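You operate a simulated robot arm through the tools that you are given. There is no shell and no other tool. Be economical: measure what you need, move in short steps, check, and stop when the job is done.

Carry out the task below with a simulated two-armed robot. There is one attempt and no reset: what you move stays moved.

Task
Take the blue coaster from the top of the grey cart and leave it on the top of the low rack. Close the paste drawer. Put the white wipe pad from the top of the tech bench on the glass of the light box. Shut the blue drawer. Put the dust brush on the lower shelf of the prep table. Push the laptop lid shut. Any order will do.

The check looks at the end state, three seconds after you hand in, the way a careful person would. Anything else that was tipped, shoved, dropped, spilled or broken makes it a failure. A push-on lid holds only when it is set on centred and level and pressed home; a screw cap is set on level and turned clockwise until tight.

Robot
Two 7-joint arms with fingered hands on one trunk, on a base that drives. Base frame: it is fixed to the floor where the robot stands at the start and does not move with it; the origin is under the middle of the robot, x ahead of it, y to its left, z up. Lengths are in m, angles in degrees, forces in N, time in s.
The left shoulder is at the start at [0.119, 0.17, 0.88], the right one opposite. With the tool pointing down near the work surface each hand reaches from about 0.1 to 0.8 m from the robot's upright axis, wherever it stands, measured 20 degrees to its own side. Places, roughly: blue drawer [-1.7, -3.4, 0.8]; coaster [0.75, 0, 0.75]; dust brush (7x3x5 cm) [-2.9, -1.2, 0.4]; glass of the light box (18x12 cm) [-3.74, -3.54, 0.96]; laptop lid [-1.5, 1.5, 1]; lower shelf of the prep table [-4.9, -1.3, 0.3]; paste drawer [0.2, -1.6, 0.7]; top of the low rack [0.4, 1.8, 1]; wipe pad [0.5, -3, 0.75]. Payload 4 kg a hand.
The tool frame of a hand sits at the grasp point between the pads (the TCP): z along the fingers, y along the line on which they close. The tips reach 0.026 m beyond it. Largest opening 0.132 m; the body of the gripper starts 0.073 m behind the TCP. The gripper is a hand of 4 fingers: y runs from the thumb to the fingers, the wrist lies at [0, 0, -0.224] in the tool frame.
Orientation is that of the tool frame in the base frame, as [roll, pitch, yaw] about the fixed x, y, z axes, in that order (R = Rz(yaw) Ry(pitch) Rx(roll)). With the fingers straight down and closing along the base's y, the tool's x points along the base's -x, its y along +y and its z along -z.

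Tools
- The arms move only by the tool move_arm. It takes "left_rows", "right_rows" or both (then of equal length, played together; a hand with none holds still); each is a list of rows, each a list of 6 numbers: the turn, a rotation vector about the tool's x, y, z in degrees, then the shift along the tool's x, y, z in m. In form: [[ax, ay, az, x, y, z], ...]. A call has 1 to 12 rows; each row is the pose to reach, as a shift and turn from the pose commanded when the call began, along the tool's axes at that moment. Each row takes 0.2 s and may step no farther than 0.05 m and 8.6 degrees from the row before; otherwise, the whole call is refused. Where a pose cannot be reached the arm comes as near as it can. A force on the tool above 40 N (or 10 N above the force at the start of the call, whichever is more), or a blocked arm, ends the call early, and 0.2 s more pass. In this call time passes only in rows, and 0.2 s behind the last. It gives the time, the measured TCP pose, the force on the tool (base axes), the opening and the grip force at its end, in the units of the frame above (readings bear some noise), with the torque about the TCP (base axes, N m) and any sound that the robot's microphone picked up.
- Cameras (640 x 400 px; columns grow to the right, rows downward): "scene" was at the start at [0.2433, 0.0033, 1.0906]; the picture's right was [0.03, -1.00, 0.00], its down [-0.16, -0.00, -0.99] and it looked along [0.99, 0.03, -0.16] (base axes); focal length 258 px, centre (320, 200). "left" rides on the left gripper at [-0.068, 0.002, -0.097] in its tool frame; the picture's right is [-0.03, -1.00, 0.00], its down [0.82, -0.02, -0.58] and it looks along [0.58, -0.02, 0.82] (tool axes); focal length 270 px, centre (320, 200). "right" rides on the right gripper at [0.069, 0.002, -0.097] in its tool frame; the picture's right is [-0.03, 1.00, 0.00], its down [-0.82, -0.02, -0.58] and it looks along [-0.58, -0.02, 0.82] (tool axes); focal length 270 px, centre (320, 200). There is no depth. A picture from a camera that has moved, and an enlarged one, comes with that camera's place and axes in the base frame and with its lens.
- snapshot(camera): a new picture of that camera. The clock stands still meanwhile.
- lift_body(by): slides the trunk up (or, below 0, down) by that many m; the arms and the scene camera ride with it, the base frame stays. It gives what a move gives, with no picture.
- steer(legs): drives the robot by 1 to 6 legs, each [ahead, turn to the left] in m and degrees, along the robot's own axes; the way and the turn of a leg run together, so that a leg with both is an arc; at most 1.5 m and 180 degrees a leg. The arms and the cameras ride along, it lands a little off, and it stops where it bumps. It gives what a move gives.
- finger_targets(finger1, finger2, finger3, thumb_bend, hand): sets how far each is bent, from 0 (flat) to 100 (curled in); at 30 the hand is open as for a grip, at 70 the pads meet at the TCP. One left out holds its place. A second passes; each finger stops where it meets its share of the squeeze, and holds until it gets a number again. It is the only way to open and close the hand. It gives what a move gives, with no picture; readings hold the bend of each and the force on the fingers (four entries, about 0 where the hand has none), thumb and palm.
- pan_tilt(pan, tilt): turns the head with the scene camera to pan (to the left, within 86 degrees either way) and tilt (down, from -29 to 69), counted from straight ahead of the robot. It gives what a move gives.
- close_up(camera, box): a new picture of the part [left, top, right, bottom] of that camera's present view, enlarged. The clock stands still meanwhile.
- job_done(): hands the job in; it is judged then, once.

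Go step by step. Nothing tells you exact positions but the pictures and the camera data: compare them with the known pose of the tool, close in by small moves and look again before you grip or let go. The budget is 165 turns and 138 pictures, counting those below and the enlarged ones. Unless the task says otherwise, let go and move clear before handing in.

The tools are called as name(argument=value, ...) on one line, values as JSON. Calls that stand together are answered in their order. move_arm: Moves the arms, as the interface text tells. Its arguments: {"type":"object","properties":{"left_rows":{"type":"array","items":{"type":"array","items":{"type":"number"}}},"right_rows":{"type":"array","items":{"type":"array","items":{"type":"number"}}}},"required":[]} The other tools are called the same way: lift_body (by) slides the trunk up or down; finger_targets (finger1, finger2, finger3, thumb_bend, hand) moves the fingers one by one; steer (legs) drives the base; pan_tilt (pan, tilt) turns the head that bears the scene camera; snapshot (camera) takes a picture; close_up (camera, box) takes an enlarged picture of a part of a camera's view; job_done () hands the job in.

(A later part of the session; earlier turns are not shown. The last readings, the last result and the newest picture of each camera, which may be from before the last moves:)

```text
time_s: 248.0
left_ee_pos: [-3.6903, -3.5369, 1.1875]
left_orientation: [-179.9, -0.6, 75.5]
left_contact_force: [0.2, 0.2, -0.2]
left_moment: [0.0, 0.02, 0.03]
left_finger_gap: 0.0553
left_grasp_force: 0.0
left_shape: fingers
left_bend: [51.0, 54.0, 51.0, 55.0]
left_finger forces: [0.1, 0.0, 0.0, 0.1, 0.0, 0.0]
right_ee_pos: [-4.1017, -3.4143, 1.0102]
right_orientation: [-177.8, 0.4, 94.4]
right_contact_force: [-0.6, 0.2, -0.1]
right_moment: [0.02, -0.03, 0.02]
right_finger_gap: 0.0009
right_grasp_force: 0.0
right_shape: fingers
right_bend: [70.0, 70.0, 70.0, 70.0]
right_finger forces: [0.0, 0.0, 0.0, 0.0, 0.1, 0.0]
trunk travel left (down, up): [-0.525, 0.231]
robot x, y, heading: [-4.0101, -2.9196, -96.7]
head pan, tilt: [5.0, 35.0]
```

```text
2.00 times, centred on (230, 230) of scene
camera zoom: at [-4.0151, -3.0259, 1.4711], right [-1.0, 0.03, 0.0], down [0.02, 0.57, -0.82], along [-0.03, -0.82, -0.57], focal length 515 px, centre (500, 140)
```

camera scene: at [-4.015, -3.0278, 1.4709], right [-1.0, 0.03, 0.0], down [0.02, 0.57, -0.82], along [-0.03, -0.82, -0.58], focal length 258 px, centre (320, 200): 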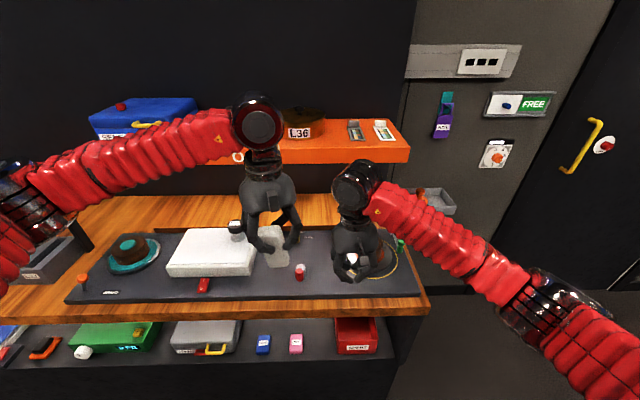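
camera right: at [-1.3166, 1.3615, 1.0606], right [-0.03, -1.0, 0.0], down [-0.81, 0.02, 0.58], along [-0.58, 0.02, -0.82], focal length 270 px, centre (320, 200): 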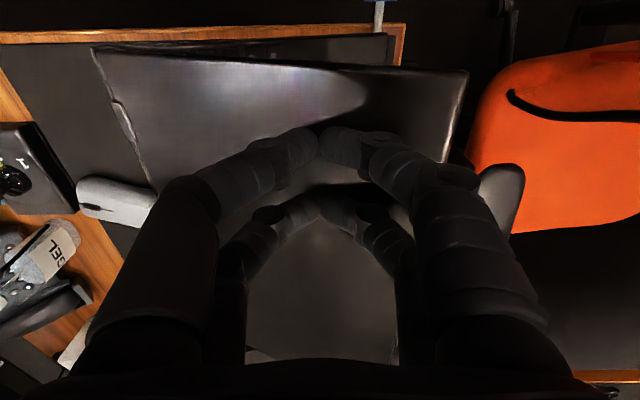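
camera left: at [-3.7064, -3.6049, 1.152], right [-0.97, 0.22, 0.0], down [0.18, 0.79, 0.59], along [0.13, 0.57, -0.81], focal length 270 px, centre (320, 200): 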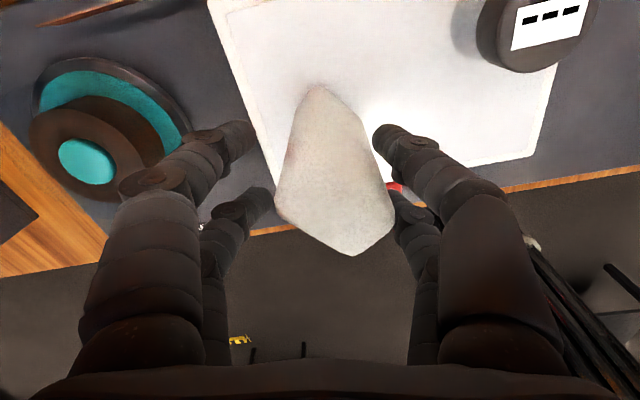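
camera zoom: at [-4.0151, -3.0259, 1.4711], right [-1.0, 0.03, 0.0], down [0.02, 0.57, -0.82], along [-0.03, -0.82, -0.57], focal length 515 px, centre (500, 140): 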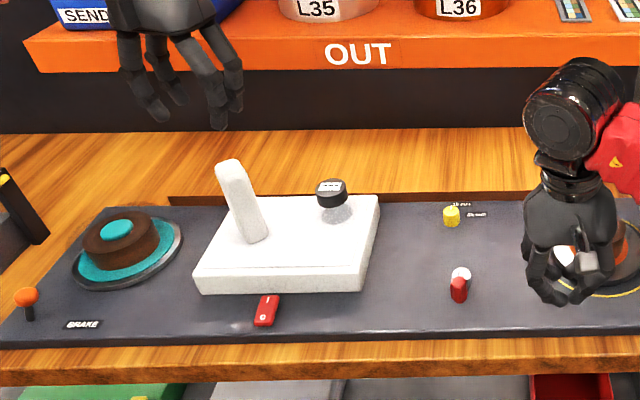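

The wipe pad is on the glass. I withdraw the left hand, back away and turn toward the table with the brush.

move_arm(left_rows=[[0, 0, 0, 0.045, -0.015, 0], [0, 0, 0, 0.09, -0.03, 0], [0, 0, 0, 0.135, -0.045, 0], [0, 0, 0, 0.18, -0.06, 0]])

steer(legs=[[-0.4, 0], [0, 42]])

steer(legs=[[0, 42]])

steer(legs=[[0, 38]])

pan_tilt(pan=15, tilt=30)

snapshot(camera="scene")

```text
time_s: 249.0
left_ee_pos: [-3.7039, -3.3452, 1.1857]
left_orientation: [179.9, -0.4, 75.6]
left_contact_force: [0.8, 0.0, 0.2]
left_moment: [0.02, 0.05, 0.01]
left_finger_gap: 0.0551
left_grasp_force: 0.1
left_shape: fingers
left_bend: [51.0, 54.0, 51.0, 55.0]
left_finger forces: [0.0, 0.0, 0.0, 0.1, 0.0, 0.1]
right_ee_pos: [-4.1023, -3.414, 1.0106]
right_orientation: [-177.8, 0.4, 94.4]
right_contact_force: [-0.4, 0.5, 0.0]
right_moment: [0.02, -0.03, -0.02]
right_finger_gap: 0.0012
right_grasp_force: 0.1
right_shape: fingers
right_bend: [70.0, 70.0, 70.0, 70.0]
right_finger forces: [0.0, 0.0, 0.1, 0.0, 0.1, 0.0]
trunk travel left (down, up): [-0.525, 0.231]
robot x, y, heading: [-4.0086, -2.9213, -97.1]
head pan, tilt: [5.0, 35.0]
```

```text
time_s: 253.6
left_ee_pos: [-3.4517, -2.6588, 1.1847]
left_orientation: [180.0, -0.6, 116.4]
left_contact_force: [-0.3, -0.3, 0.2]
left_moment: [0.01, 0.01, 0.01]
left_finger_gap: 0.0555
left_grasp_force: 0.0
left_shape: fingers
left_bend: [51.0, 54.0, 51.0, 55.0]
left_finger forces: [0.1, 0.0, 0.0, 0.0, 0.1, 0.0]
right_ee_pos: [-3.7084, -2.9693, 1.0106]
right_orientation: [-177.8, 0.5, 135.2]
right_contact_force: [0.2, -0.1, -0.7]
right_moment: [0.03, -0.01, 0.01]
right_finger_gap: 0.0011
right_grasp_force: 0.2
right_shape: fingers
right_bend: [70.0, 70.0, 70.0, 70.0]
right_finger forces: [0.1, 0.0, 0.0, 0.1, 0.1, 0.0]
trunk travel left (down, up): [-0.525, 0.231]
robot x, y, heading: [-3.9962, -2.5554, -56.7]
head pan, tilt: [5.0, 35.0]
```

```text
time_s: 256.3
left_ee_pos: [-3.5168, -2.2736, 1.1862]
left_orientation: [-179.8, -0.5, 157.7]
left_contact_force: [0.1, 0.7, 0.4]
left_moment: [-0.09, 0.03, 0.04]
left_finger_gap: 0.056
left_grasp_force: 0.3
left_shape: fingers
left_bend: [51.0, 54.0, 51.0, 55.0]
left_finger forces: [0.1, 0.0, 0.0, 0.0, 0.0, 0.0]
right_ee_pos: [-3.5026, -2.6774, 1.01]
right_orientation: [-177.5, 0.4, 176.5]
right_contact_force: [0.2, 0.3, -0.3]
right_moment: [-0.06, -0.02, 0.02]
right_finger_gap: 0.001
right_grasp_force: 0.0
right_shape: fingers
right_bend: [70.0, 70.0, 70.0, 70.0]
right_finger forces: [0.0, 0.1, 0.0, 0.0, 0.0, 0.0]
trunk travel left (down, up): [-0.525, 0.231]
robot x, y, heading: [-3.9984, -2.595, -14.3]
head pan, tilt: [5.0, 35.0]
stopped in leg 1: the robot was blocked; the commanded pose is now the measured one
```

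```text
time_s: 258.6
left_ee_pos: [-3.814, -2.0485, 1.1879]
left_orientation: [180.0, -0.6, -164.9]
left_contact_force: [0.1, 0.7, -0.2]
left_moment: [-0.02, 0.02, 0.02]
left_finger_gap: 0.0556
left_grasp_force: 0.1
left_shape: fingers
left_bend: [51.0, 54.0, 51.0, 55.0]
left_finger forces: [0.0, 0.0, 0.0, 0.0, 0.1, 0.0]
right_ee_pos: [-3.5578, -2.3604, 1.0109]
right_orientation: [-177.7, 0.4, -146.0]
right_contact_force: [1.0, -1.1, 0.2]
right_moment: [0.01, 0.01, 0.02]
right_finger_gap: 0.0009
right_grasp_force: 0.0
right_shape: fingers
right_bend: [70.0, 70.0, 70.0, 70.0]
right_finger forces: [0.0, 0.0, 0.0, 0.0, 0.0, 0.0]
trunk travel left (down, up): [-0.525, 0.231]
robot x, y, heading: [-3.9871, -2.6339, 22.8]
head pan, tilt: [5.0, 35.0]
```

```text
time_s: 259.4
left_ee_pos: [-3.8141, -2.049, 1.1886]
left_orientation: [-180.0, -0.5, -164.9]
left_contact_force: [-0.4, 0.7, 0.5]
left_moment: [0.04, 0.0, 0.0]
left_finger_gap: 0.0561
left_grasp_force: 0.1
left_shape: fingers
left_bend: [51.0, 54.0, 51.0, 55.0]
left_finger forces: [0.0, 0.0, 0.0, 0.0, 0.0, 0.0]
right_ee_pos: [-3.5576, -2.3602, 1.0121]
right_orientation: [-177.7, 0.2, -146.2]
right_contact_force: [0.4, -0.1, 0.1]
right_moment: [0.03, 0.01, -0.01]
right_finger_gap: 0.0012
right_grasp_force: 0.2
right_shape: fingers
right_bend: [70.0, 70.0, 70.0, 70.0]
right_finger forces: [0.1, 0.1, 0.1, 0.0, 0.1, 0.0]
trunk travel left (down, up): [-0.525, 0.231]
robot x, y, heading: [-3.9899, -2.6311, 22.9]
head pan, tilt: [15.0, 30.0]
```

```text
28 pictures are left
camera scene: at [-3.9022, -2.5659, 1.4789], right [0.62, -0.79, 0.0], down [-0.39, -0.31, -0.87], along [0.68, 0.53, -0.5], focal length 258 px, centre (320, 200)
```

scene: 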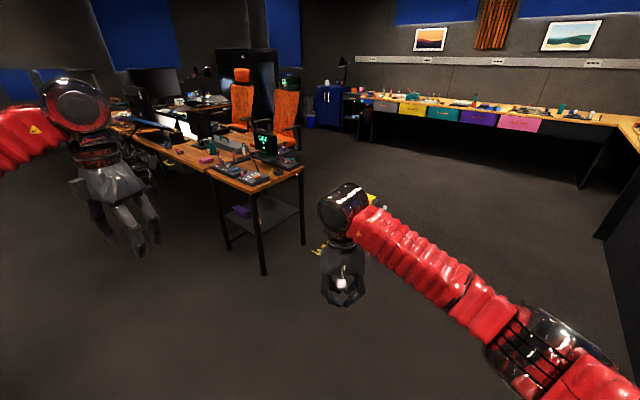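

close_up(camera="scene", box=[170, 130, 330, 290])

```text
2.50 times, centred on (250, 210) of scene
camera zoom: at [-3.9022, -2.5659, 1.4789], right [0.62, -0.79, 0.0], down [-0.39, -0.31, -0.87], along [0.68, 0.53, -0.5], focal length 644 px, centre (495, 175)
```

zoom: 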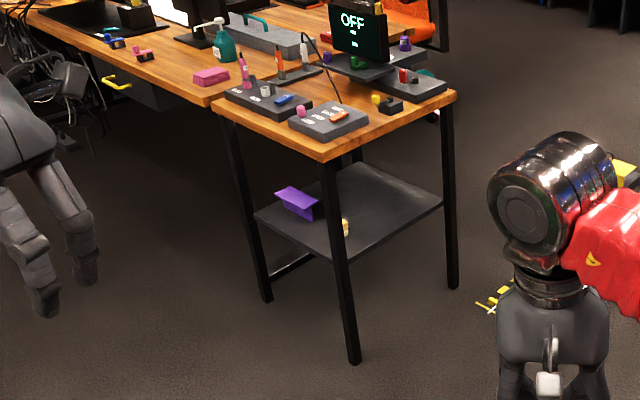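

The brush (tan) is on the table-end shelf near [−2.93, −1.24, 0.4]. I tuck the left hand and drive to stand in front of that table end, then face +y.

move_arm(left_rows=[[0, 0, 0, -0.016, -0.044, 0], [0, 0, 0, -0.032, -0.088, 0], [0, 0, 0, -0.048, -0.132, 0], [0, 0, 0, -0.064, -0.176, 0], [0, 0, 0, -0.08, -0.22, 0], [0, 0, 0, -0.096, -0.26, 0]])

steer(legs=[[0, 3], [1.33, 0]])

steer(legs=[[0, 32]])

steer(legs=[[0, 33]])

pan_tilt(pan=10, tilt=45)

snapshot(camera="scene")

```text
time_s: 260.8
left_ee_pos: [-3.6537, -2.2774, 1.1856]
left_orientation: [180.0, -0.7, -164.8]
left_contact_force: [0.0, 0.9, 0.2]
left_moment: [0.01, 0.01, -0.03]
left_finger_gap: 0.0557
left_grasp_force: 0.0
left_shape: fingers
left_bend: [51.0, 54.0, 51.0, 55.0]
left_finger forces: [0.0, 0.0, 0.1, 0.0, 0.1, 0.0]
right_ee_pos: [-3.555, -2.361, 1.01]
right_orientation: [-177.7, 0.3, -146.1]
right_contact_force: [1.1, 0.4, -0.4]
right_moment: [0.0, 0.01, -0.02]
right_finger_gap: 0.0011
right_grasp_force: 0.1
right_shape: fingers
right_bend: [70.0, 70.0, 70.0, 70.0]
right_finger forces: [0.1, 0.0, 0.1, 0.0, 0.0, 0.1]
trunk travel left (down, up): [-0.525, 0.231]
robot x, y, heading: [-3.9902, -2.63, 22.9]
head pan, tilt: [15.0, 30.0]
```

```text
time_s: 268.0
left_ee_pos: [-2.4712, -1.6803, 1.185]
left_orientation: [179.9, -0.6, -162.3]
left_contact_force: [0.9, -0.5, 0.8]
left_moment: [-0.03, -0.01, -0.01]
left_finger_gap: 0.056
left_grasp_force: 0.0
left_shape: fingers
left_bend: [51.0, 54.0, 51.0, 55.0]
left_finger forces: [0.0, 0.0, 0.1, 0.0, 0.1, 0.1]
right_ee_pos: [-2.3713, -1.762, 1.0113]
right_orientation: [-177.7, 0.2, -143.7]
right_contact_force: [0.4, -0.4, 0.1]
right_moment: [-0.03, 0.04, 0.0]
right_finger_gap: 0.0009
right_grasp_force: 0.1
right_shape: fingers
right_bend: [70.0, 70.0, 70.0, 70.0]
right_finger forces: [0.1, 0.1, 0.0, 0.1, 0.1, 0.0]
trunk travel left (down, up): [-0.525, 0.231]
robot x, y, heading: [-2.7925, -2.0495, 25.6]
head pan, tilt: [15.0, 30.0]
```

```text
time_s: 270.1
left_ee_pos: [-2.7177, -1.5644, 1.1857]
left_orientation: [179.9, -0.7, -129.8]
left_contact_force: [-0.1, -0.1, -0.3]
left_moment: [-0.02, -0.01, -0.03]
left_finger_gap: 0.0558
left_grasp_force: 0.1
left_shape: fingers
left_bend: [51.0, 54.0, 51.0, 55.0]
left_finger forces: [0.1, 0.0, 0.0, 0.1, 0.0, 0.0]
right_ee_pos: [-2.589, -1.5779, 1.0109]
right_orientation: [-177.6, 0.3, -111.1]
right_contact_force: [0.7, 0.8, -0.5]
right_moment: [0.01, 0.0, 0.0]
right_finger_gap: 0.0009
right_grasp_force: 0.0
right_shape: fingers
right_bend: [70.0, 70.0, 70.0, 70.0]
right_finger forces: [0.0, 0.0, 0.0, 0.1, 0.0, 0.1]
trunk travel left (down, up): [-0.525, 0.231]
robot x, y, heading: [-2.7591, -2.062, 57.8]
head pan, tilt: [15.0, 30.0]
```

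```text
time_s: 272.4
left_ee_pos: [-2.9966, -1.6162, 1.188]
left_orientation: [-179.7, -0.4, -97.3]
left_contact_force: [-0.5, 0.5, 1.7]
left_moment: [-0.01, -0.11, 0.0]
left_finger_gap: 0.0559
left_grasp_force: 0.0
left_shape: fingers
left_bend: [51.0, 54.0, 51.0, 55.0]
left_finger forces: [0.0, 0.0, 0.1, 0.0, 0.0, 0.1]
right_ee_pos: [-2.8785, -1.5583, 1.0132]
right_orientation: [-177.3, 0.4, -78.8]
right_contact_force: [-0.9, -0.3, -1.1]
right_moment: [0.02, -0.07, 0.01]
right_finger_gap: 0.0006
right_grasp_force: 0.1
right_shape: fingers
right_bend: [70.0, 70.0, 70.0, 70.0]
right_finger forces: [0.0, 0.0, 0.0, 0.0, 0.0, 0.0]
trunk travel left (down, up): [-0.525, 0.231]
robot x, y, heading: [-2.7283, -2.0621, 90.2]
head pan, tilt: [15.0, 30.0]
stopped in leg 1: the robot was blocked; the commanded pose is now the measured one
```

```text
time_s: 273.1
left_ee_pos: [-2.9923, -1.6148, 1.1875]
left_orientation: [-179.9, -0.5, -97.4]
left_contact_force: [-0.5, -0.4, -0.1]
left_moment: [0.0, 0.0, -0.01]
left_finger_gap: 0.056
left_grasp_force: 0.0
left_shape: fingers
left_bend: [51.0, 54.0, 51.0, 55.0]
left_finger forces: [0.0, 0.0, 0.0, 0.1, 0.0, 0.1]
right_ee_pos: [-2.8761, -1.5568, 1.0122]
right_orientation: [-177.5, 0.3, -78.8]
right_contact_force: [-0.1, -0.1, 0.0]
right_moment: [0.0, -0.02, 0.0]
right_finger_gap: 0.0008
right_grasp_force: 0.1
right_shape: fingers
right_bend: [70.0, 70.0, 70.0, 70.0]
right_finger forces: [0.0, 0.0, 0.1, 0.0, 0.0, 0.1]
trunk travel left (down, up): [-0.525, 0.231]
robot x, y, heading: [-2.7308, -2.061, 90.0]
head pan, tilt: [10.0, 45.0]
```

```text
26 pictures are left
camera scene: at [-2.7441, -1.9606, 1.4563], right [0.98, 0.18, 0.0], down [0.12, -0.7, -0.71], along [-0.12, 0.7, -0.71], focal length 258 px, centre (320, 200)
```

scene: 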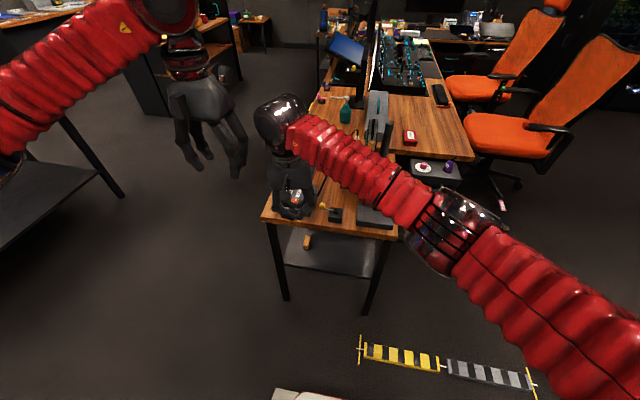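

The tan brush is on the shelf near the front. I move the right arm aside, lower the trunk, and tilt the left hand forward in front of the shelf.

move_arm(right_rows=[[0, 0, 0, 0.015, -0.041, 0], [0, 0, 0, 0.03, -0.082, 0], [0, 0, 0, 0.045, -0.123, 0], [0, 0, 0, 0.06, -0.164, 0], [0, 0, 0, 0.075, -0.205, 0], [0, 0, 0, 0.09, -0.246, 0], [0, 0, 0, 0.107, -0.285, 0]])

lift_body(by=-0.45)

finger_targets(hand="left", finger1=35, finger2=35, finger3=35, thumb_bend=35)

move_arm(left_rows=[[0, -7.5, 0, -0.01, -0.007, 0.014], [0, -15, 0, -0.02, -0.015, 0.028], [0, -22.5, 0, -0.03, -0.022, 0.043], [0, -30, 0, -0.04, -0.03, 0.057], [0, -37.5, 0, -0.05, -0.037, 0.071], [0, -45, 0, -0.06, -0.045, 0.086], [0, -50, 0, -0.067, -0.052, 0.1]])

snapshot(camera="left")

snapshot(camera="scene")

```text
time_s: 274.7
left_ee_pos: [-2.9913, -1.6147, 1.1891]
left_orientation: [180.0, -0.4, -97.5]
left_contact_force: [0.5, -0.7, -0.4]
left_moment: [0.03, 0.02, -0.03]
left_finger_gap: 0.0556
left_grasp_force: 0.1
left_shape: fingers
left_bend: [51.0, 54.0, 51.0, 55.0]
left_finger forces: [0.1, 0.0, 0.1, 0.0, 0.0, 0.0]
right_ee_pos: [-2.5753, -1.6079, 1.0263]
right_orientation: [-177.5, 0.3, -78.7]
right_contact_force: [0.9, 0.0, -0.3]
right_moment: [-0.02, 0.05, -0.02]
right_finger_gap: 0.0007
right_grasp_force: 0.1
right_shape: fingers
right_bend: [70.0, 70.0, 70.0, 70.0]
right_finger forces: [0.0, 0.0, 0.1, 0.0, 0.0, 0.0]
trunk travel left (down, up): [-0.525, 0.231]
robot x, y, heading: [-2.7286, -2.0601, 90.0]
head pan, tilt: [10.0, 45.0]
```

```text
refused: -0.45 is not a number from -0.4 to 0.4
```

```text
time_s: 275.7
left_ee_pos: [-2.9912, -1.6142, 1.1879]
left_orientation: [-180.0, -0.6, -97.4]
left_contact_force: [0.3, 0.9, 0.0]
left_moment: [-0.02, 0.0, 0.02]
left_finger_gap: 0.1161
left_grasp_force: 0.1
left_shape: fingers
left_bend: [35.0, 35.0, 35.0, 35.0]
left_finger forces: [0.1, 0.0, 0.0, 0.0, 0.0, 0.0]
right_ee_pos: [-2.5767, -1.6051, 1.0268]
right_orientation: [-177.4, 0.3, -78.7]
right_contact_force: [0.9, 0.2, -0.1]
right_moment: [0.0, -0.04, 0.02]
right_finger_gap: 0.0006
right_grasp_force: 0.1
right_shape: fingers
right_bend: [70.0, 70.0, 70.0, 70.0]
right_finger forces: [0.0, 0.0, 0.1, 0.0, 0.0, 0.0]
trunk travel left (down, up): [-0.525, 0.231]
robot x, y, heading: [-2.7301, -2.0614, 90.2]
head pan, tilt: [10.0, 45.0]
```

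```text
time_s: 277.3
left_ee_pos: [-2.9325, -1.5555, 1.088]
left_orientation: [-179.9, 49.7, -97.2]
left_contact_force: [0.5, 0.2, 0.3]
left_moment: [-0.01, 0.0, -0.01]
left_finger_gap: 0.1162
left_grasp_force: 0.1
left_shape: fingers
left_bend: [35.0, 35.0, 35.0, 35.0]
left_finger forces: [0.0, 0.0, 0.1, 0.0, 0.0, 0.1]
right_ee_pos: [-2.5766, -1.6063, 1.0262]
right_orientation: [-177.5, 0.4, -78.8]
right_contact_force: [0.3, 0.0, 0.2]
right_moment: [-0.01, -0.01, -0.02]
right_finger_gap: 0.0009
right_grasp_force: 0.1
right_shape: fingers
right_bend: [70.0, 70.0, 70.0, 70.0]
right_finger forces: [0.0, 0.0, 0.1, 0.0, 0.0, 0.0]
trunk travel left (down, up): [-0.525, 0.231]
robot x, y, heading: [-2.7284, -2.0625, 89.9]
head pan, tilt: [10.0, 45.0]
```

```text
25 pictures are left
camera left: at [-2.9384, -1.5856, 1.2016], right [0.99, -0.11, 0.02], down [-0.1, -0.96, -0.25], along [0.05, 0.24, -0.97], focal length 270 px, centre (320, 200)
```

left: 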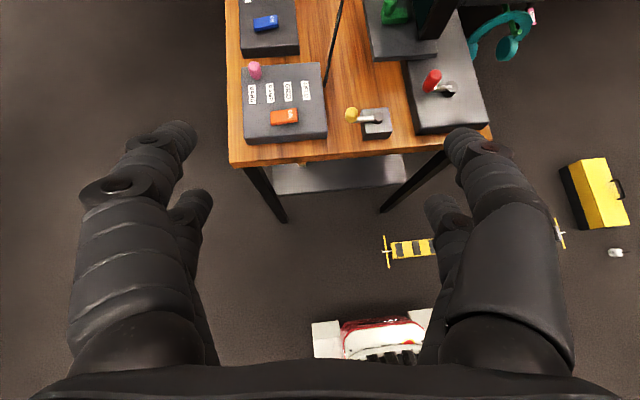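

```text
24 pictures are left
camera scene: at [-2.7435, -1.9611, 1.4562], right [0.98, 0.18, 0.0], down [0.12, -0.7, -0.71], along [-0.12, 0.7, -0.71], focal length 258 px, centre (320, 200)
```

scene: 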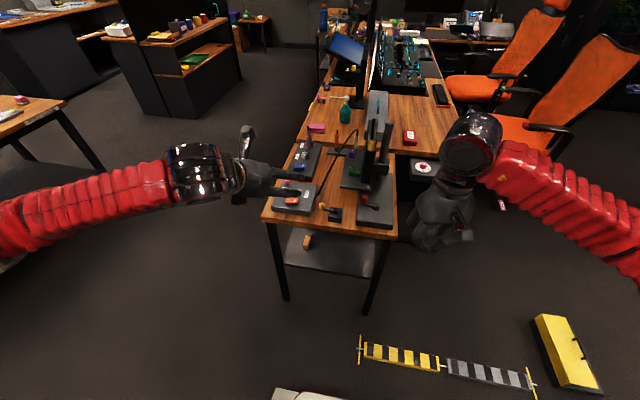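

I lower the trunk 0.4 (hands are ahead of the table edge by 10 cm), then look with the left camera.

lift_body(by=-0.4)

pan_tilt(pan=10, tilt=35)

snapshot(camera="scene")

```text
time_s: 281.2
left_ee_pos: [-2.931, -1.5579, 0.607]
left_orientation: [-178.2, 39.0, -96.1]
left_contact_force: [0.3, -1.0, 0.1]
left_moment: [0.0, 0.03, 0.05]
left_finger_gap: 0.1162
left_grasp_force: 0.1
left_shape: fingers
left_bend: [35.0, 35.0, 35.0, 35.0]
left_finger forces: [0.1, 0.0, 0.0, 0.1, 0.0, 0.0]
right_ee_pos: [-2.5756, -1.6077, 0.6252]
right_orientation: [-177.5, 0.3, -78.7]
right_contact_force: [-0.4, -0.2, 0.5]
right_moment: [0.0, -0.03, 0.02]
right_finger_gap: 0.001
right_grasp_force: 0.1
right_shape: fingers
right_bend: [70.0, 70.0, 70.0, 70.0]
right_finger forces: [0.1, 0.0, 0.0, 0.0, 0.0, 0.0]
trunk travel left (down, up): [-0.125, 0.631]
robot x, y, heading: [-2.7297, -2.0593, 90.3]
head pan, tilt: [10.0, 45.0]
```

```text
time_s: 281.9
left_ee_pos: [-2.9304, -1.5574, 0.6055]
left_orientation: [-178.1, 39.0, -96.1]
left_contact_force: [0.7, 0.2, 0.7]
left_moment: [0.0, -0.01, 0.0]
left_finger_gap: 0.1162
left_grasp_force: 0.1
left_shape: fingers
left_bend: [35.0, 35.0, 35.0, 35.0]
left_finger forces: [0.0, 0.0, 0.0, 0.0, 0.0, 0.0]
right_ee_pos: [-2.5749, -1.6058, 0.6248]
right_orientation: [-177.4, 0.3, -78.7]
right_contact_force: [-0.8, 0.1, -0.2]
right_moment: [-0.03, -0.01, 0.01]
right_finger_gap: 0.001
right_grasp_force: 0.0
right_shape: fingers
right_bend: [70.0, 70.0, 70.0, 70.0]
right_finger forces: [0.0, 0.0, 0.1, 0.1, 0.0, 0.1]
trunk travel left (down, up): [-0.125, 0.631]
robot x, y, heading: [-2.7281, -2.0601, 90.0]
head pan, tilt: [10.0, 35.0]
```

```text
23 pictures are left
camera scene: at [-2.7449, -1.8281, 1.06], right [0.98, 0.18, 0.0], down [0.1, -0.57, -0.82], along [-0.14, 0.81, -0.57], focal length 258 px, centre (320, 200)
```

scene: 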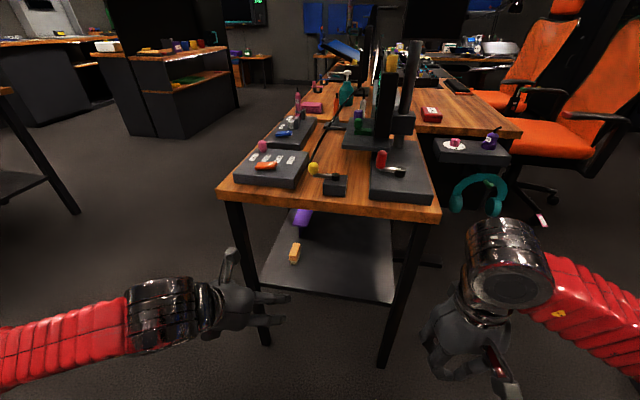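

close_up(camera="scene", box=[230, 190, 350, 300])

```text
3.64 times, centred on (290, 245) of scene
camera zoom: at [-2.7449, -1.8281, 1.06], right [0.98, 0.18, 0.0], down [0.1, -0.57, -0.82], along [-0.14, 0.81, -0.57], focal length 937 px, centre (429, 36)
```

zoom: 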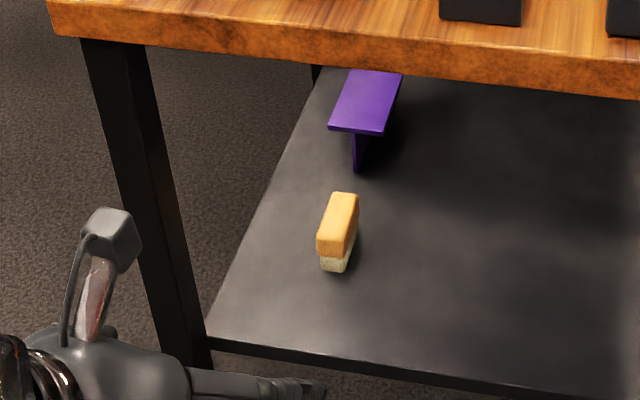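

Brush: long side along y, from y≈−1.262 to −1.20, x≈−2.935, top z≈0.43, on shelf z≈0.385. I narrow the fingers, flatten the hand's slope and go to a pre-grasp point in front of the shelf.

finger_targets(hand="left", finger1=46, finger2=46, finger3=46, thumb_bend=46)

move_arm(left_rows=[[-1.4, -4, -1.2, -0.02, 0.0056, 0.0405], [-2.9, -8, -2.4, -0.04, 0.0113, 0.081], [-4.3, -12, -3.6, -0.06, 0.017, 0.1215], [-5.7, -16, -4.7, -0.08, 0.0226, 0.162]])

snapshot(camera="left")

```text
time_s: 282.9
left_ee_pos: [-2.9316, -1.5566, 0.6069]
left_orientation: [-178.2, 39.0, -96.1]
left_contact_force: [0.5, -0.1, -1.0]
left_moment: [0.04, 0.03, 0.01]
left_finger_gap: 0.0801
left_grasp_force: 0.0
left_shape: fingers
left_bend: [46.0, 46.0, 46.0, 46.0]
left_finger forces: [0.1, 0.0, 0.0, 0.0, 0.0, 0.1]
right_ee_pos: [-2.5751, -1.606, 0.6241]
right_orientation: [-177.6, 0.3, -78.9]
right_contact_force: [0.2, -0.8, 0.6]
right_moment: [0.01, 0.03, 0.01]
right_finger_gap: 0.0007
right_grasp_force: 0.1
right_shape: fingers
right_bend: [70.0, 70.0, 70.0, 70.0]
right_finger forces: [0.1, 0.1, 0.1, 0.1, 0.0, 0.0]
trunk travel left (down, up): [-0.125, 0.631]
robot x, y, heading: [-2.7279, -2.0641, 90.2]
head pan, tilt: [10.0, 35.0]
```

```text
time_s: 283.9
left_ee_pos: [-2.9345, -1.4012, 0.5873]
left_orientation: [-178.6, 51.6, -90.2]
left_contact_force: [-0.5, -0.1, 0.1]
left_moment: [0.01, -0.03, -0.03]
left_finger_gap: 0.0794
left_grasp_force: 0.0
left_shape: fingers
left_bend: [46.0, 46.0, 46.0, 46.0]
left_finger forces: [0.0, 0.0, 0.1, 0.0, 0.0, 0.1]
left hand out of reach, approached as far as the arm can: row 2, 3, 4
right_ee_pos: [-2.5764, -1.6078, 0.6249]
right_orientation: [-177.5, 0.3, -78.8]
right_contact_force: [0.1, 0.3, 0.1]
right_moment: [0.0, 0.0, 0.01]
right_finger_gap: 0.0009
right_grasp_force: 0.1
right_shape: fingers
right_bend: [70.0, 70.0, 70.0, 70.0]
right_finger forces: [0.1, 0.0, 0.1, 0.0, 0.1, 0.1]
trunk travel left (down, up): [-0.125, 0.631]
robot x, y, heading: [-2.7262, -2.0575, 90.3]
head pan, tilt: [10.0, 35.0]
```

```text
21 pictures are left
camera left: at [-2.9398, -1.4354, 0.7009], right [1.0, -0.01, 0.04], down [0.0, -0.96, -0.28], along [0.04, 0.28, -0.96], focal length 270 px, centre (320, 200)
```

left: 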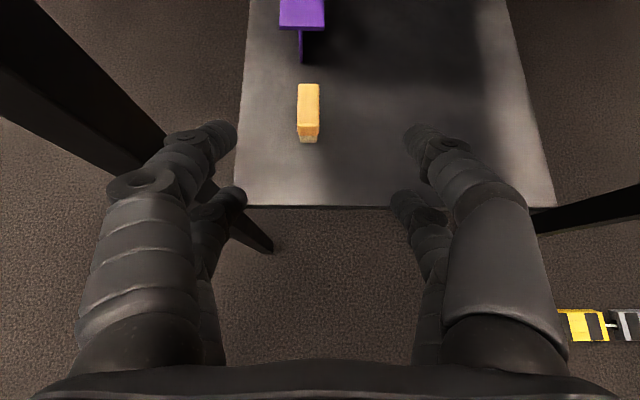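

The view is clear: brush at [−2.940, −1.241]. The table leg is close on the left, so I narrow the fingers a bit more and lower the trunk 0.1.

finger_targets(hand="left", finger1=52, finger2=52, finger3=52, thumb_bend=52)

lift_body(by=-0.1)

```text
time_s: 284.9
left_ee_pos: [-2.9348, -1.4011, 0.5875]
left_orientation: [-178.5, 51.6, -90.2]
left_contact_force: [-0.7, -0.2, -0.1]
left_moment: [0.02, 0.0, -0.03]
left_finger_gap: 0.0598
left_grasp_force: 0.1
left_shape: fingers
left_bend: [52.0, 52.0, 52.0, 52.0]
left_finger forces: [0.0, 0.0, 0.1, 0.0, 0.1, 0.1]
right_ee_pos: [-2.5755, -1.6081, 0.6243]
right_orientation: [-177.6, 0.2, -78.8]
right_contact_force: [0.3, -0.4, 0.3]
right_moment: [0.01, -0.01, -0.01]
right_finger_gap: 0.0009
right_grasp_force: 0.1
right_shape: fingers
right_bend: [70.0, 70.0, 70.0, 70.0]
right_finger forces: [0.0, 0.1, 0.1, 0.0, 0.0, 0.0]
trunk travel left (down, up): [-0.125, 0.631]
robot x, y, heading: [-2.7301, -2.0587, 90.2]
head pan, tilt: [10.0, 35.0]
```

```text
time_s: 286.2
left_ee_pos: [-2.933, -1.4098, 0.4608]
left_orientation: [-178.6, 47.9, -90.2]
left_contact_force: [0.6, -0.1, 0.5]
left_moment: [0.01, -0.01, 0.0]
left_finger_gap: 0.0594
left_grasp_force: 0.1
left_shape: fingers
left_bend: [52.0, 52.0, 52.0, 52.0]
left_finger forces: [0.1, 0.1, 0.1, 0.1, 0.1, 0.0]
right_ee_pos: [-2.5755, -1.607, 0.5263]
right_orientation: [-177.5, 0.4, -78.8]
right_contact_force: [-0.3, -0.1, 0.2]
right_moment: [0.02, 0.02, 0.03]
right_finger_gap: 0.0008
right_grasp_force: 0.0
right_shape: fingers
right_bend: [70.0, 70.0, 70.0, 70.0]
right_finger forces: [0.0, 0.1, 0.1, 0.0, 0.0, 0.0]
trunk travel left (down, up): [-0.025, 0.731]
robot x, y, heading: [-2.7277, -2.0609, 89.8]
head pan, tilt: [10.0, 35.0]
```

move_arm(left_rows=[[0, 0, 0, -0.021, 0.0013, 0.026], [0, 0, 0, -0.042, 0.0027, 0.052], [0, 0, 0, -0.063, 0.004, 0.0776]])

snapshot(camera="left")

```text
time_s: 287.0
left_ee_pos: [-2.9352, -1.3105, 0.4545]
left_orientation: [-178.6, 47.7, -90.2]
left_contact_force: [-0.2, -0.1, 0.2]
left_moment: [0.01, 0.04, -0.02]
left_finger_gap: 0.0593
left_grasp_force: 0.0
left_shape: fingers
left_bend: [52.0, 52.0, 52.0, 52.0]
left_finger forces: [0.0, 0.0, 0.0, 0.0, 0.0, 0.1]
right_ee_pos: [-2.5759, -1.6076, 0.5233]
right_orientation: [-177.6, 0.3, -78.8]
right_contact_force: [-0.2, -0.1, -0.5]
right_moment: [0.0, 0.02, 0.01]
right_finger_gap: 0.0008
right_grasp_force: 0.1
right_shape: fingers
right_bend: [70.0, 70.0, 70.0, 70.0]
right_finger forces: [0.0, 0.0, 0.0, 0.1, 0.1, 0.1]
trunk travel left (down, up): [-0.025, 0.731]
robot x, y, heading: [-2.7272, -2.063, 90.3]
head pan, tilt: [10.0, 35.0]
```

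```text
20 pictures are left
camera left: at [-2.9409, -1.3369, 0.5694], right [1.0, -0.01, 0.03], down [0.0, -0.98, -0.21], along [0.04, 0.21, -0.98], focal length 270 px, centre (320, 200)
```

left: 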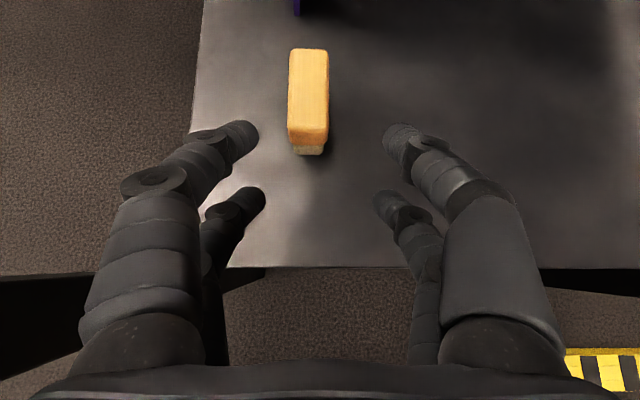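

Well aligned. I advance the last 7 cm and down onto the brush, then close.

move_arm(left_rows=[[0, 0, 0, -0.02, 0.004, 0.022], [0, 0, 0, -0.028, 0.006, 0.05], [0, 0, 0, -0.017, 0.006, 0.079]])

finger_targets(hand="left", finger1=70, finger2=70, finger3=70, thumb_bend=70)

snapshot(camera="left")

```text
time_s: 287.8
left_ee_pos: [-2.938, -1.2409, 0.4147]
left_orientation: [-178.6, 47.6, -90.2]
left_contact_force: [0.0, 0.0, -0.2]
left_moment: [-0.03, -0.01, 0.0]
left_finger_gap: 0.0597
left_grasp_force: 0.0
left_shape: fingers
left_bend: [52.0, 52.0, 52.0, 52.0]
left_finger forces: [0.0, 0.0, 0.1, 0.0, 0.0, 0.0]
right_ee_pos: [-2.5758, -1.6066, 0.5246]
right_orientation: [-177.5, 0.3, -78.8]
right_contact_force: [0.0, 0.0, -0.1]
right_moment: [-0.03, 0.01, -0.03]
right_finger_gap: 0.0005
right_grasp_force: 0.0
right_shape: fingers
right_bend: [70.0, 70.0, 70.0, 70.0]
right_finger forces: [0.0, 0.0, 0.0, 0.0, 0.1, 0.1]
trunk travel left (down, up): [-0.025, 0.731]
robot x, y, heading: [-2.7297, -2.0609, 90.1]
head pan, tilt: [10.0, 35.0]
```

```text
time_s: 288.8
left_ee_pos: [-2.9372, -1.2413, 0.4153]
left_orientation: [-178.7, 47.8, -90.2]
left_contact_force: [0.9, 0.9, 1.9]
left_moment: [0.17, -0.04, -0.02]
left_finger_gap: 0.0159
left_grasp_force: 10.7
left_shape: fingers
left_bend: [64.0, 63.0, 63.0, 69.0]
left_finger forces: [4.6, 5.3, 6.4, 0.0, 5.4, 0.0]
right_ee_pos: [-2.5752, -1.6072, 0.525]
right_orientation: [-177.5, 0.3, -78.8]
right_contact_force: [0.9, 0.0, 0.3]
right_moment: [-0.03, -0.03, 0.04]
right_finger_gap: 0.0009
right_grasp_force: 0.1
right_shape: fingers
right_bend: [70.0, 70.0, 70.0, 70.0]
right_finger forces: [0.0, 0.0, 0.1, 0.1, 0.0, 0.1]
trunk travel left (down, up): [-0.025, 0.731]
robot x, y, heading: [-2.7268, -2.0621, 90.1]
head pan, tilt: [10.0, 35.0]
```

```text
19 pictures are left
camera left: at [-2.9426, -1.2672, 0.5296], right [1.0, -0.01, 0.04], down [0.0, -0.98, -0.22], along [0.04, 0.22, -0.98], focal length 270 px, centre (320, 200)
```

left: 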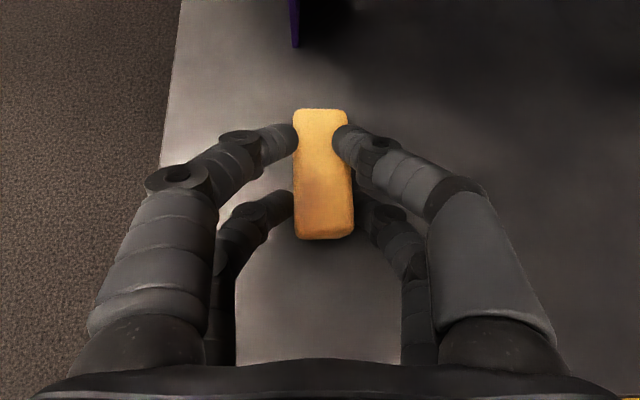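

Good grip on all four; I tighten and lift slightly, then withdraw.

finger_targets(hand="left", finger1=82, finger2=82, finger3=82, thumb_bend=82)

move_arm(left_rows=[[0, 0, 0, -0.015, 0, -0.0135], [0, 0, 0, -0.03, -0.002, -0.027], [0, 0, 0, -0.003, -0.003, -0.057], [0, 0, 0, 0.024, -0.003, -0.086], [0, 0, 0, 0.05, -0.003, -0.116], [0, 0, 0, 0.077, -0.003, -0.146], [0, 0, 0, 0.104, -0.003, -0.175], [0, 0, 0, 0.13, -0.003, -0.205]])

snapshot(camera="left")

```text
time_s: 289.8
left_ee_pos: [-2.9376, -1.2409, 0.4148]
left_orientation: [-178.7, 47.6, -90.2]
left_contact_force: [-0.7, -0.4, 1.5]
left_moment: [0.07, 0.03, -0.02]
left_finger_gap: 0.0162
left_grasp_force: 25.2
left_shape: fingers
left_bend: [64.0, 63.0, 68.0, 72.0]
left_finger forces: [10.9, 11.3, 8.5, 0.0, 18.9, 0.0]
right_ee_pos: [-2.5756, -1.6061, 0.5248]
right_orientation: [-177.4, 0.4, -78.8]
right_contact_force: [0.0, -0.3, 0.3]
right_moment: [0.02, 0.02, 0.0]
right_finger_gap: 0.0009
right_grasp_force: 0.0
right_shape: fingers
right_bend: [70.0, 70.0, 70.0, 70.0]
right_finger forces: [0.1, 0.0, 0.0, 0.0, 0.0, 0.1]
trunk travel left (down, up): [-0.025, 0.731]
robot x, y, heading: [-2.7297, -2.0629, 90.2]
head pan, tilt: [10.0, 35.0]
```

```text
time_s: 291.6
left_ee_pos: [-2.8978, -1.458, 0.4696]
left_orientation: [-175.2, 46.1, -88.9]
left_contact_force: [-7.2, -0.1, -2.8]
left_moment: [0.15, -0.46, -0.42]
left_finger_gap: 0.0002
left_grasp_force: 15.9
left_shape: fingers
left_bend: [66.0, 62.0, 69.0, 81.0]
left_finger forces: [11.6, 8.2, 11.6, 0.0, 0.0, 0.0]
left hand out of reach, approached as far as the arm can: row 7, 8
right_ee_pos: [-2.5747, -1.6066, 0.5244]
right_orientation: [-177.6, 0.2, -78.8]
right_contact_force: [-0.3, 0.9, -0.9]
right_moment: [-0.01, 0.0, -0.03]
right_finger_gap: 0.0008
right_grasp_force: 0.1
right_shape: fingers
right_bend: [70.0, 70.0, 70.0, 70.0]
right_finger forces: [0.0, 0.0, 0.0, 0.0, 0.1, 0.0]
trunk travel left (down, up): [-0.025, 0.731]
robot x, y, heading: [-2.731, -2.0582, 90.1]
head pan, tilt: [10.0, 35.0]
```

```text
18 pictures are left
camera left: at [-2.9089, -1.4815, 0.5856], right [1.0, -0.02, 0.08], down [-0.01, -0.98, -0.19], along [0.08, 0.19, -0.98], focal length 270 px, centre (320, 200)
```

left: 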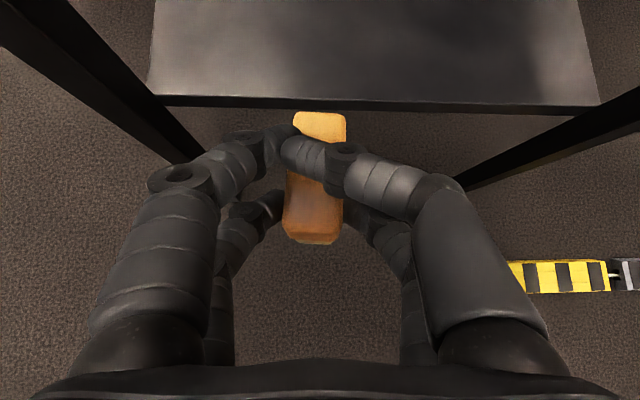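

The brush is out but the grip has shifted (thumb rides on top). I back the robot away from the table gently and check.

steer(legs=[[-0.2, 0]])

snapshot(camera="left")

```text
time_s: 293.2
left_ee_pos: [-2.9149, -1.6579, 0.472]
left_orientation: [-177.9, 46.6, -90.2]
left_contact_force: [0.8, 1.2, 0.5]
left_moment: [-0.1, 0.04, 0.04]
left_finger_gap: 0.0003
left_grasp_force: 15.2
left_shape: fingers
left_bend: [66.0, 62.0, 69.0, 81.0]
left_finger forces: [11.5, 8.0, 11.7, 0.0, 0.1, 0.0]
right_ee_pos: [-2.5767, -1.8089, 0.5249]
right_orientation: [-177.5, 0.4, -78.7]
right_contact_force: [0.7, -0.1, -0.3]
right_moment: [-0.02, -0.01, 0.02]
right_finger_gap: 0.0007
right_grasp_force: 0.1
right_shape: fingers
right_bend: [70.0, 70.0, 70.0, 70.0]
right_finger forces: [0.0, 0.1, 0.1, 0.0, 0.1, 0.0]
trunk travel left (down, up): [-0.025, 0.731]
robot x, y, heading: [-2.7258, -2.2585, 90.3]
head pan, tilt: [10.0, 35.0]
```

```text
17 pictures are left
camera left: at [-2.9215, -1.682, 0.5871], right [1.0, -0.01, 0.04], down [0.0, -0.98, -0.2], along [0.05, 0.2, -0.98], focal length 270 px, centre (320, 200)
```

left: 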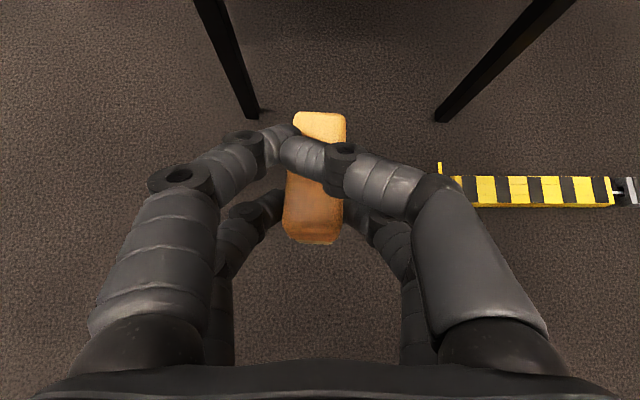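

The brush is held and clear. Next the prep table: I drive in stages along −x.

steer(legs=[[0, 42]])

steer(legs=[[0, 42]])

steer(legs=[[0.68, 0]])

pan_tilt(pan=-30, tilt=25)

snapshot(camera="scene")

```text
time_s: 294.4
left_ee_pos: [-2.9943, -1.6881, 0.4754]
left_orientation: [-178.2, 46.9, -82.5]
left_contact_force: [0.0, -0.4, -0.2]
left_moment: [-0.02, 0.0, 0.06]
left_finger_gap: 0.0004
left_grasp_force: 14.0
left_shape: fingers
left_bend: [66.0, 63.0, 69.0, 81.0]
left_finger forces: [9.1, 8.1, 11.3, 0.0, 0.0, 0.0]
right_ee_pos: [-2.6367, -1.7925, 0.528]
right_orientation: [-177.4, 0.4, -70.7]
right_contact_force: [0.0, -0.5, 0.1]
right_moment: [-0.01, 0.0, -0.01]
right_finger_gap: 0.001
right_grasp_force: 0.1
right_shape: fingers
right_bend: [70.0, 70.0, 70.0, 70.0]
right_finger forces: [0.0, 0.0, 0.0, 0.0, 0.0, 0.1]
trunk travel left (down, up): [-0.025, 0.731]
robot x, y, heading: [-2.7213, -2.2595, 98.2]
head pan, tilt: [10.0, 35.0]
stopped in leg 1: the robot was blocked; the commanded pose is now the measured one
```

```text
time_s: 296.0
left_ee_pos: [-3.1418, -1.789, 0.4785]
left_orientation: [-178.4, 46.7, -66.3]
left_contact_force: [-0.5, 0.6, 0.0]
left_moment: [-0.02, -0.02, 0.02]
left_finger_gap: 0.0002
left_grasp_force: 9.5
left_shape: fingers
left_bend: [66.0, 63.0, 69.0, 81.0]
left_finger forces: [0.0, 8.1, 10.3, 0.1, 0.0, 0.0]
right_ee_pos: [-2.7706, -1.7873, 0.5281]
right_orientation: [-177.5, 0.4, -53.9]
right_contact_force: [1.6, 0.0, -0.5]
right_moment: [0.02, -0.02, -0.01]
right_finger_gap: 0.0012
right_grasp_force: 0.0
right_shape: fingers
right_bend: [70.0, 70.0, 70.0, 70.0]
right_finger forces: [0.1, 0.0, 0.0, 0.0, 0.0, 0.1]
trunk travel left (down, up): [-0.025, 0.731]
robot x, y, heading: [-2.7023, -2.2549, 114.8]
head pan, tilt: [10.0, 35.0]
stopped in leg 1: the robot was blocked; the commanded pose is now the measured one
```

```text
time_s: 298.2
left_ee_pos: [-3.2781, -1.511, 0.4811]
left_orientation: [-177.6, 47.1, -65.5]
left_contact_force: [0.0, 0.3, -0.3]
left_moment: [0.01, 0.0, -0.02]
left_finger_gap: 0.0001
left_grasp_force: 9.0
left_shape: fingers
left_bend: [66.0, 63.0, 69.0, 81.0]
left_finger forces: [0.0, 8.1, 10.2, 0.1, 0.0, 0.0]
right_ee_pos: [-2.8962, -1.5213, 0.5184]
right_orientation: [-177.0, -2.4, -54.3]
right_contact_force: [0.9, 0.1, -0.1]
right_moment: [0.01, 0.01, -0.03]
right_finger_gap: 0.0007
right_grasp_force: 0.0
right_shape: fingers
right_bend: [70.0, 70.0, 70.0, 70.0]
right_finger forces: [0.0, 0.1, 0.1, 0.0, 0.0, 0.0]
trunk travel left (down, up): [-0.025, 0.731]
robot x, y, heading: [-2.8348, -1.9767, 114.7]
head pan, tilt: [10.0, 35.0]
stopped in leg 1: the robot was blocked; the commanded pose is now the measured one
```

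```text
time_s: 299.3
left_ee_pos: [-3.2783, -1.5124, 0.4808]
left_orientation: [-177.7, 47.2, -65.5]
left_contact_force: [-0.3, 0.1, 0.1]
left_moment: [-0.03, 0.02, 0.0]
left_finger_gap: 0.0003
left_grasp_force: 9.0
left_shape: fingers
left_bend: [66.0, 63.0, 69.0, 81.0]
left_finger forces: [0.1, 8.2, 10.2, 0.0, 0.1, 0.0]
right_ee_pos: [-2.897, -1.5201, 0.5171]
right_orientation: [-177.1, -2.3, -54.3]
right_contact_force: [0.4, -0.2, -1.1]
right_moment: [-0.01, -0.02, 0.0]
right_finger_gap: 0.001
right_grasp_force: 0.1
right_shape: fingers
right_bend: [70.0, 70.0, 70.0, 70.0]
right_finger forces: [0.0, 0.1, 0.0, 0.1, 0.0, 0.0]
trunk travel left (down, up): [-0.025, 0.731]
robot x, y, heading: [-2.8341, -1.969, 114.4]
head pan, tilt: [-30.0, 25.0]
```

```text
16 pictures are left
camera scene: at [-2.9064, -1.721, 0.9739], right [1.0, -0.09, 0.0], down [-0.04, -0.4, -0.92], along [0.08, 0.91, -0.4], focal length 258 px, centre (320, 200)
```

scene: 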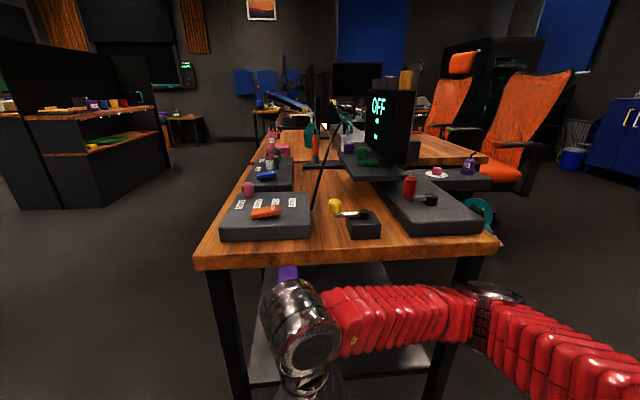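

Turns stopped short and the right arm reached the table edge. I reverse, and check the brush grip.

steer(legs=[[-0.35, 0]])

snapshot(camera="left")

```text
time_s: 301.6
left_ee_pos: [-3.1289, -1.822, 0.4727]
left_orientation: [-178.6, 46.2, -66.4]
left_contact_force: [0.1, -0.7, -0.7]
left_moment: [0.01, -0.01, 0.01]
left_finger_gap: 0.0003
left_grasp_force: 8.8
left_shape: fingers
left_bend: [66.0, 63.0, 69.0, 81.0]
left_finger forces: [0.0, 8.1, 10.2, 0.1, 0.0, 0.1]
right_ee_pos: [-2.7481, -1.8326, 0.5076]
right_orientation: [-177.9, -3.3, -54.3]
right_contact_force: [-0.4, 0.3, 0.5]
right_moment: [-0.03, -0.03, 0.0]
right_finger_gap: 0.0008
right_grasp_force: 0.0
right_shape: fingers
right_bend: [70.0, 70.0, 70.0, 70.0]
right_finger forces: [0.0, 0.0, 0.1, 0.1, 0.0, 0.1]
trunk travel left (down, up): [-0.025, 0.731]
robot x, y, heading: [-2.6856, -2.2914, 114.7]
head pan, tilt: [-30.0, 25.0]
```

```text
15 pictures are left
camera left: at [-3.1243, -1.8462, 0.5875], right [0.92, 0.4, 0.04], down [0.4, -0.9, -0.19], along [-0.04, 0.19, -0.98], focal length 270 px, centre (320, 200)
```

left: 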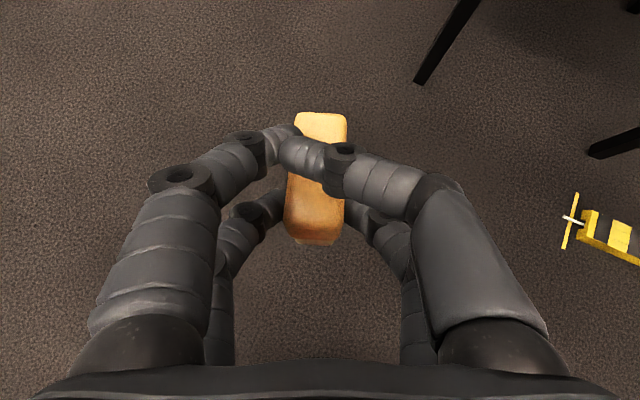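

Brush is pinched by the rear pair of fingers; I firm up that pair.

finger_targets(hand="left", finger2=95, finger3=95)

steer(legs=[[0, 25]])

```text
time_s: 302.6
left_ee_pos: [-3.1285, -1.8239, 0.4723]
left_orientation: [-178.6, 46.1, -66.3]
left_contact_force: [0.2, 0.3, -0.9]
left_moment: [0.01, 0.01, -0.01]
left_finger_gap: 0.0001
left_grasp_force: 10.1
left_shape: fingers
left_bend: [66.0, 62.0, 70.0, 81.0]
left_finger forces: [0.1, 8.7, 10.8, 0.0, 0.0, 0.0]
right_ee_pos: [-2.7479, -1.833, 0.5092]
right_orientation: [-177.9, -3.1, -54.3]
right_contact_force: [-0.3, -0.6, -0.3]
right_moment: [0.0, 0.0, -0.02]
right_finger_gap: 0.001
right_grasp_force: 0.1
right_shape: fingers
right_bend: [70.0, 70.0, 70.0, 70.0]
right_finger forces: [0.0, 0.0, 0.1, 0.0, 0.0, 0.0]
trunk travel left (down, up): [-0.025, 0.731]
robot x, y, heading: [-2.6856, -2.2944, 114.6]
head pan, tilt: [-30.0, 25.0]
```

```text
time_s: 304.4
left_ee_pos: [-3.2866, -2.0578, 0.4728]
left_orientation: [-178.7, 46.2, -41.0]
left_contact_force: [-0.5, 0.1, -0.4]
left_moment: [-0.02, -0.01, -0.03]
left_finger_gap: 0.0002
left_grasp_force: 10.2
left_shape: fingers
left_bend: [66.0, 62.0, 70.0, 81.0]
left_finger forces: [0.1, 8.8, 10.7, 0.0, 0.1, 0.0]
right_ee_pos: [-2.9391, -1.9026, 0.5088]
right_orientation: [-177.9, -3.0, -29.0]
right_contact_force: [0.0, 0.0, 0.0]
right_moment: [0.01, -0.01, 0.0]
right_finger_gap: 0.001
right_grasp_force: 0.1
right_shape: fingers
right_bend: [70.0, 70.0, 70.0, 70.0]
right_finger forces: [0.1, 0.1, 0.0, 0.0, 0.0, 0.1]
trunk travel left (down, up): [-0.025, 0.731]
robot x, y, heading: [-2.6673, -2.2686, 139.9]
head pan, tilt: [-30.0, 25.0]
```

steer(legs=[[0, 25]])

steer(legs=[[0, 12]])

```text
time_s: 306.2
left_ee_pos: [-3.3209, -2.3314, 0.4747]
left_orientation: [-178.6, 46.2, -16.6]
left_contact_force: [1.0, -0.6, 0.1]
left_moment: [0.01, -0.03, 0.0]
left_finger_gap: 0.0
left_grasp_force: 10.0
left_shape: fingers
left_bend: [66.0, 62.0, 70.0, 81.0]
left_finger forces: [0.1, 9.2, 10.2, 0.0, 0.1, 0.0]
right_ee_pos: [-3.0683, -2.0473, 0.5096]
right_orientation: [-177.8, -3.2, -4.5]
right_contact_force: [0.0, -0.6, 0.6]
right_moment: [-0.02, 0.0, 0.03]
right_finger_gap: 0.0008
right_grasp_force: 0.1
right_shape: fingers
right_bend: [70.0, 70.0, 70.0, 70.0]
right_finger forces: [0.0, 0.1, 0.0, 0.0, 0.0, 0.0]
trunk travel left (down, up): [-0.025, 0.731]
robot x, y, heading: [-2.6623, -2.2381, 163.8]
head pan, tilt: [-30.0, 25.0]
```

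```text
time_s: 307.4
left_ee_pos: [-3.2891, -2.4685, 0.4743]
left_orientation: [-178.5, 46.3, -4.6]
left_contact_force: [-0.4, 0.3, -0.5]
left_moment: [0.04, -0.01, 0.01]
left_finger_gap: 0.0
left_grasp_force: 10.3
left_shape: fingers
left_bend: [66.0, 62.0, 70.0, 81.0]
left_finger forces: [0.0, 9.2, 10.3, 0.0, 0.0, 0.1]
right_ee_pos: [-3.1017, -2.1362, 0.5088]
right_orientation: [-178.3, -3.2, 7.9]
right_contact_force: [-0.3, -0.6, 0.0]
right_moment: [0.02, -0.01, 0.0]
right_finger_gap: 0.001
right_grasp_force: 0.2
right_shape: fingers
right_bend: [70.0, 70.0, 70.0, 70.0]
right_finger forces: [0.1, 0.1, 0.0, 0.0, 0.0, 0.0]
trunk travel left (down, up): [-0.025, 0.731]
robot x, y, heading: [-2.6623, -2.2239, 176.4]
head pan, tilt: [-30.0, 25.0]
```

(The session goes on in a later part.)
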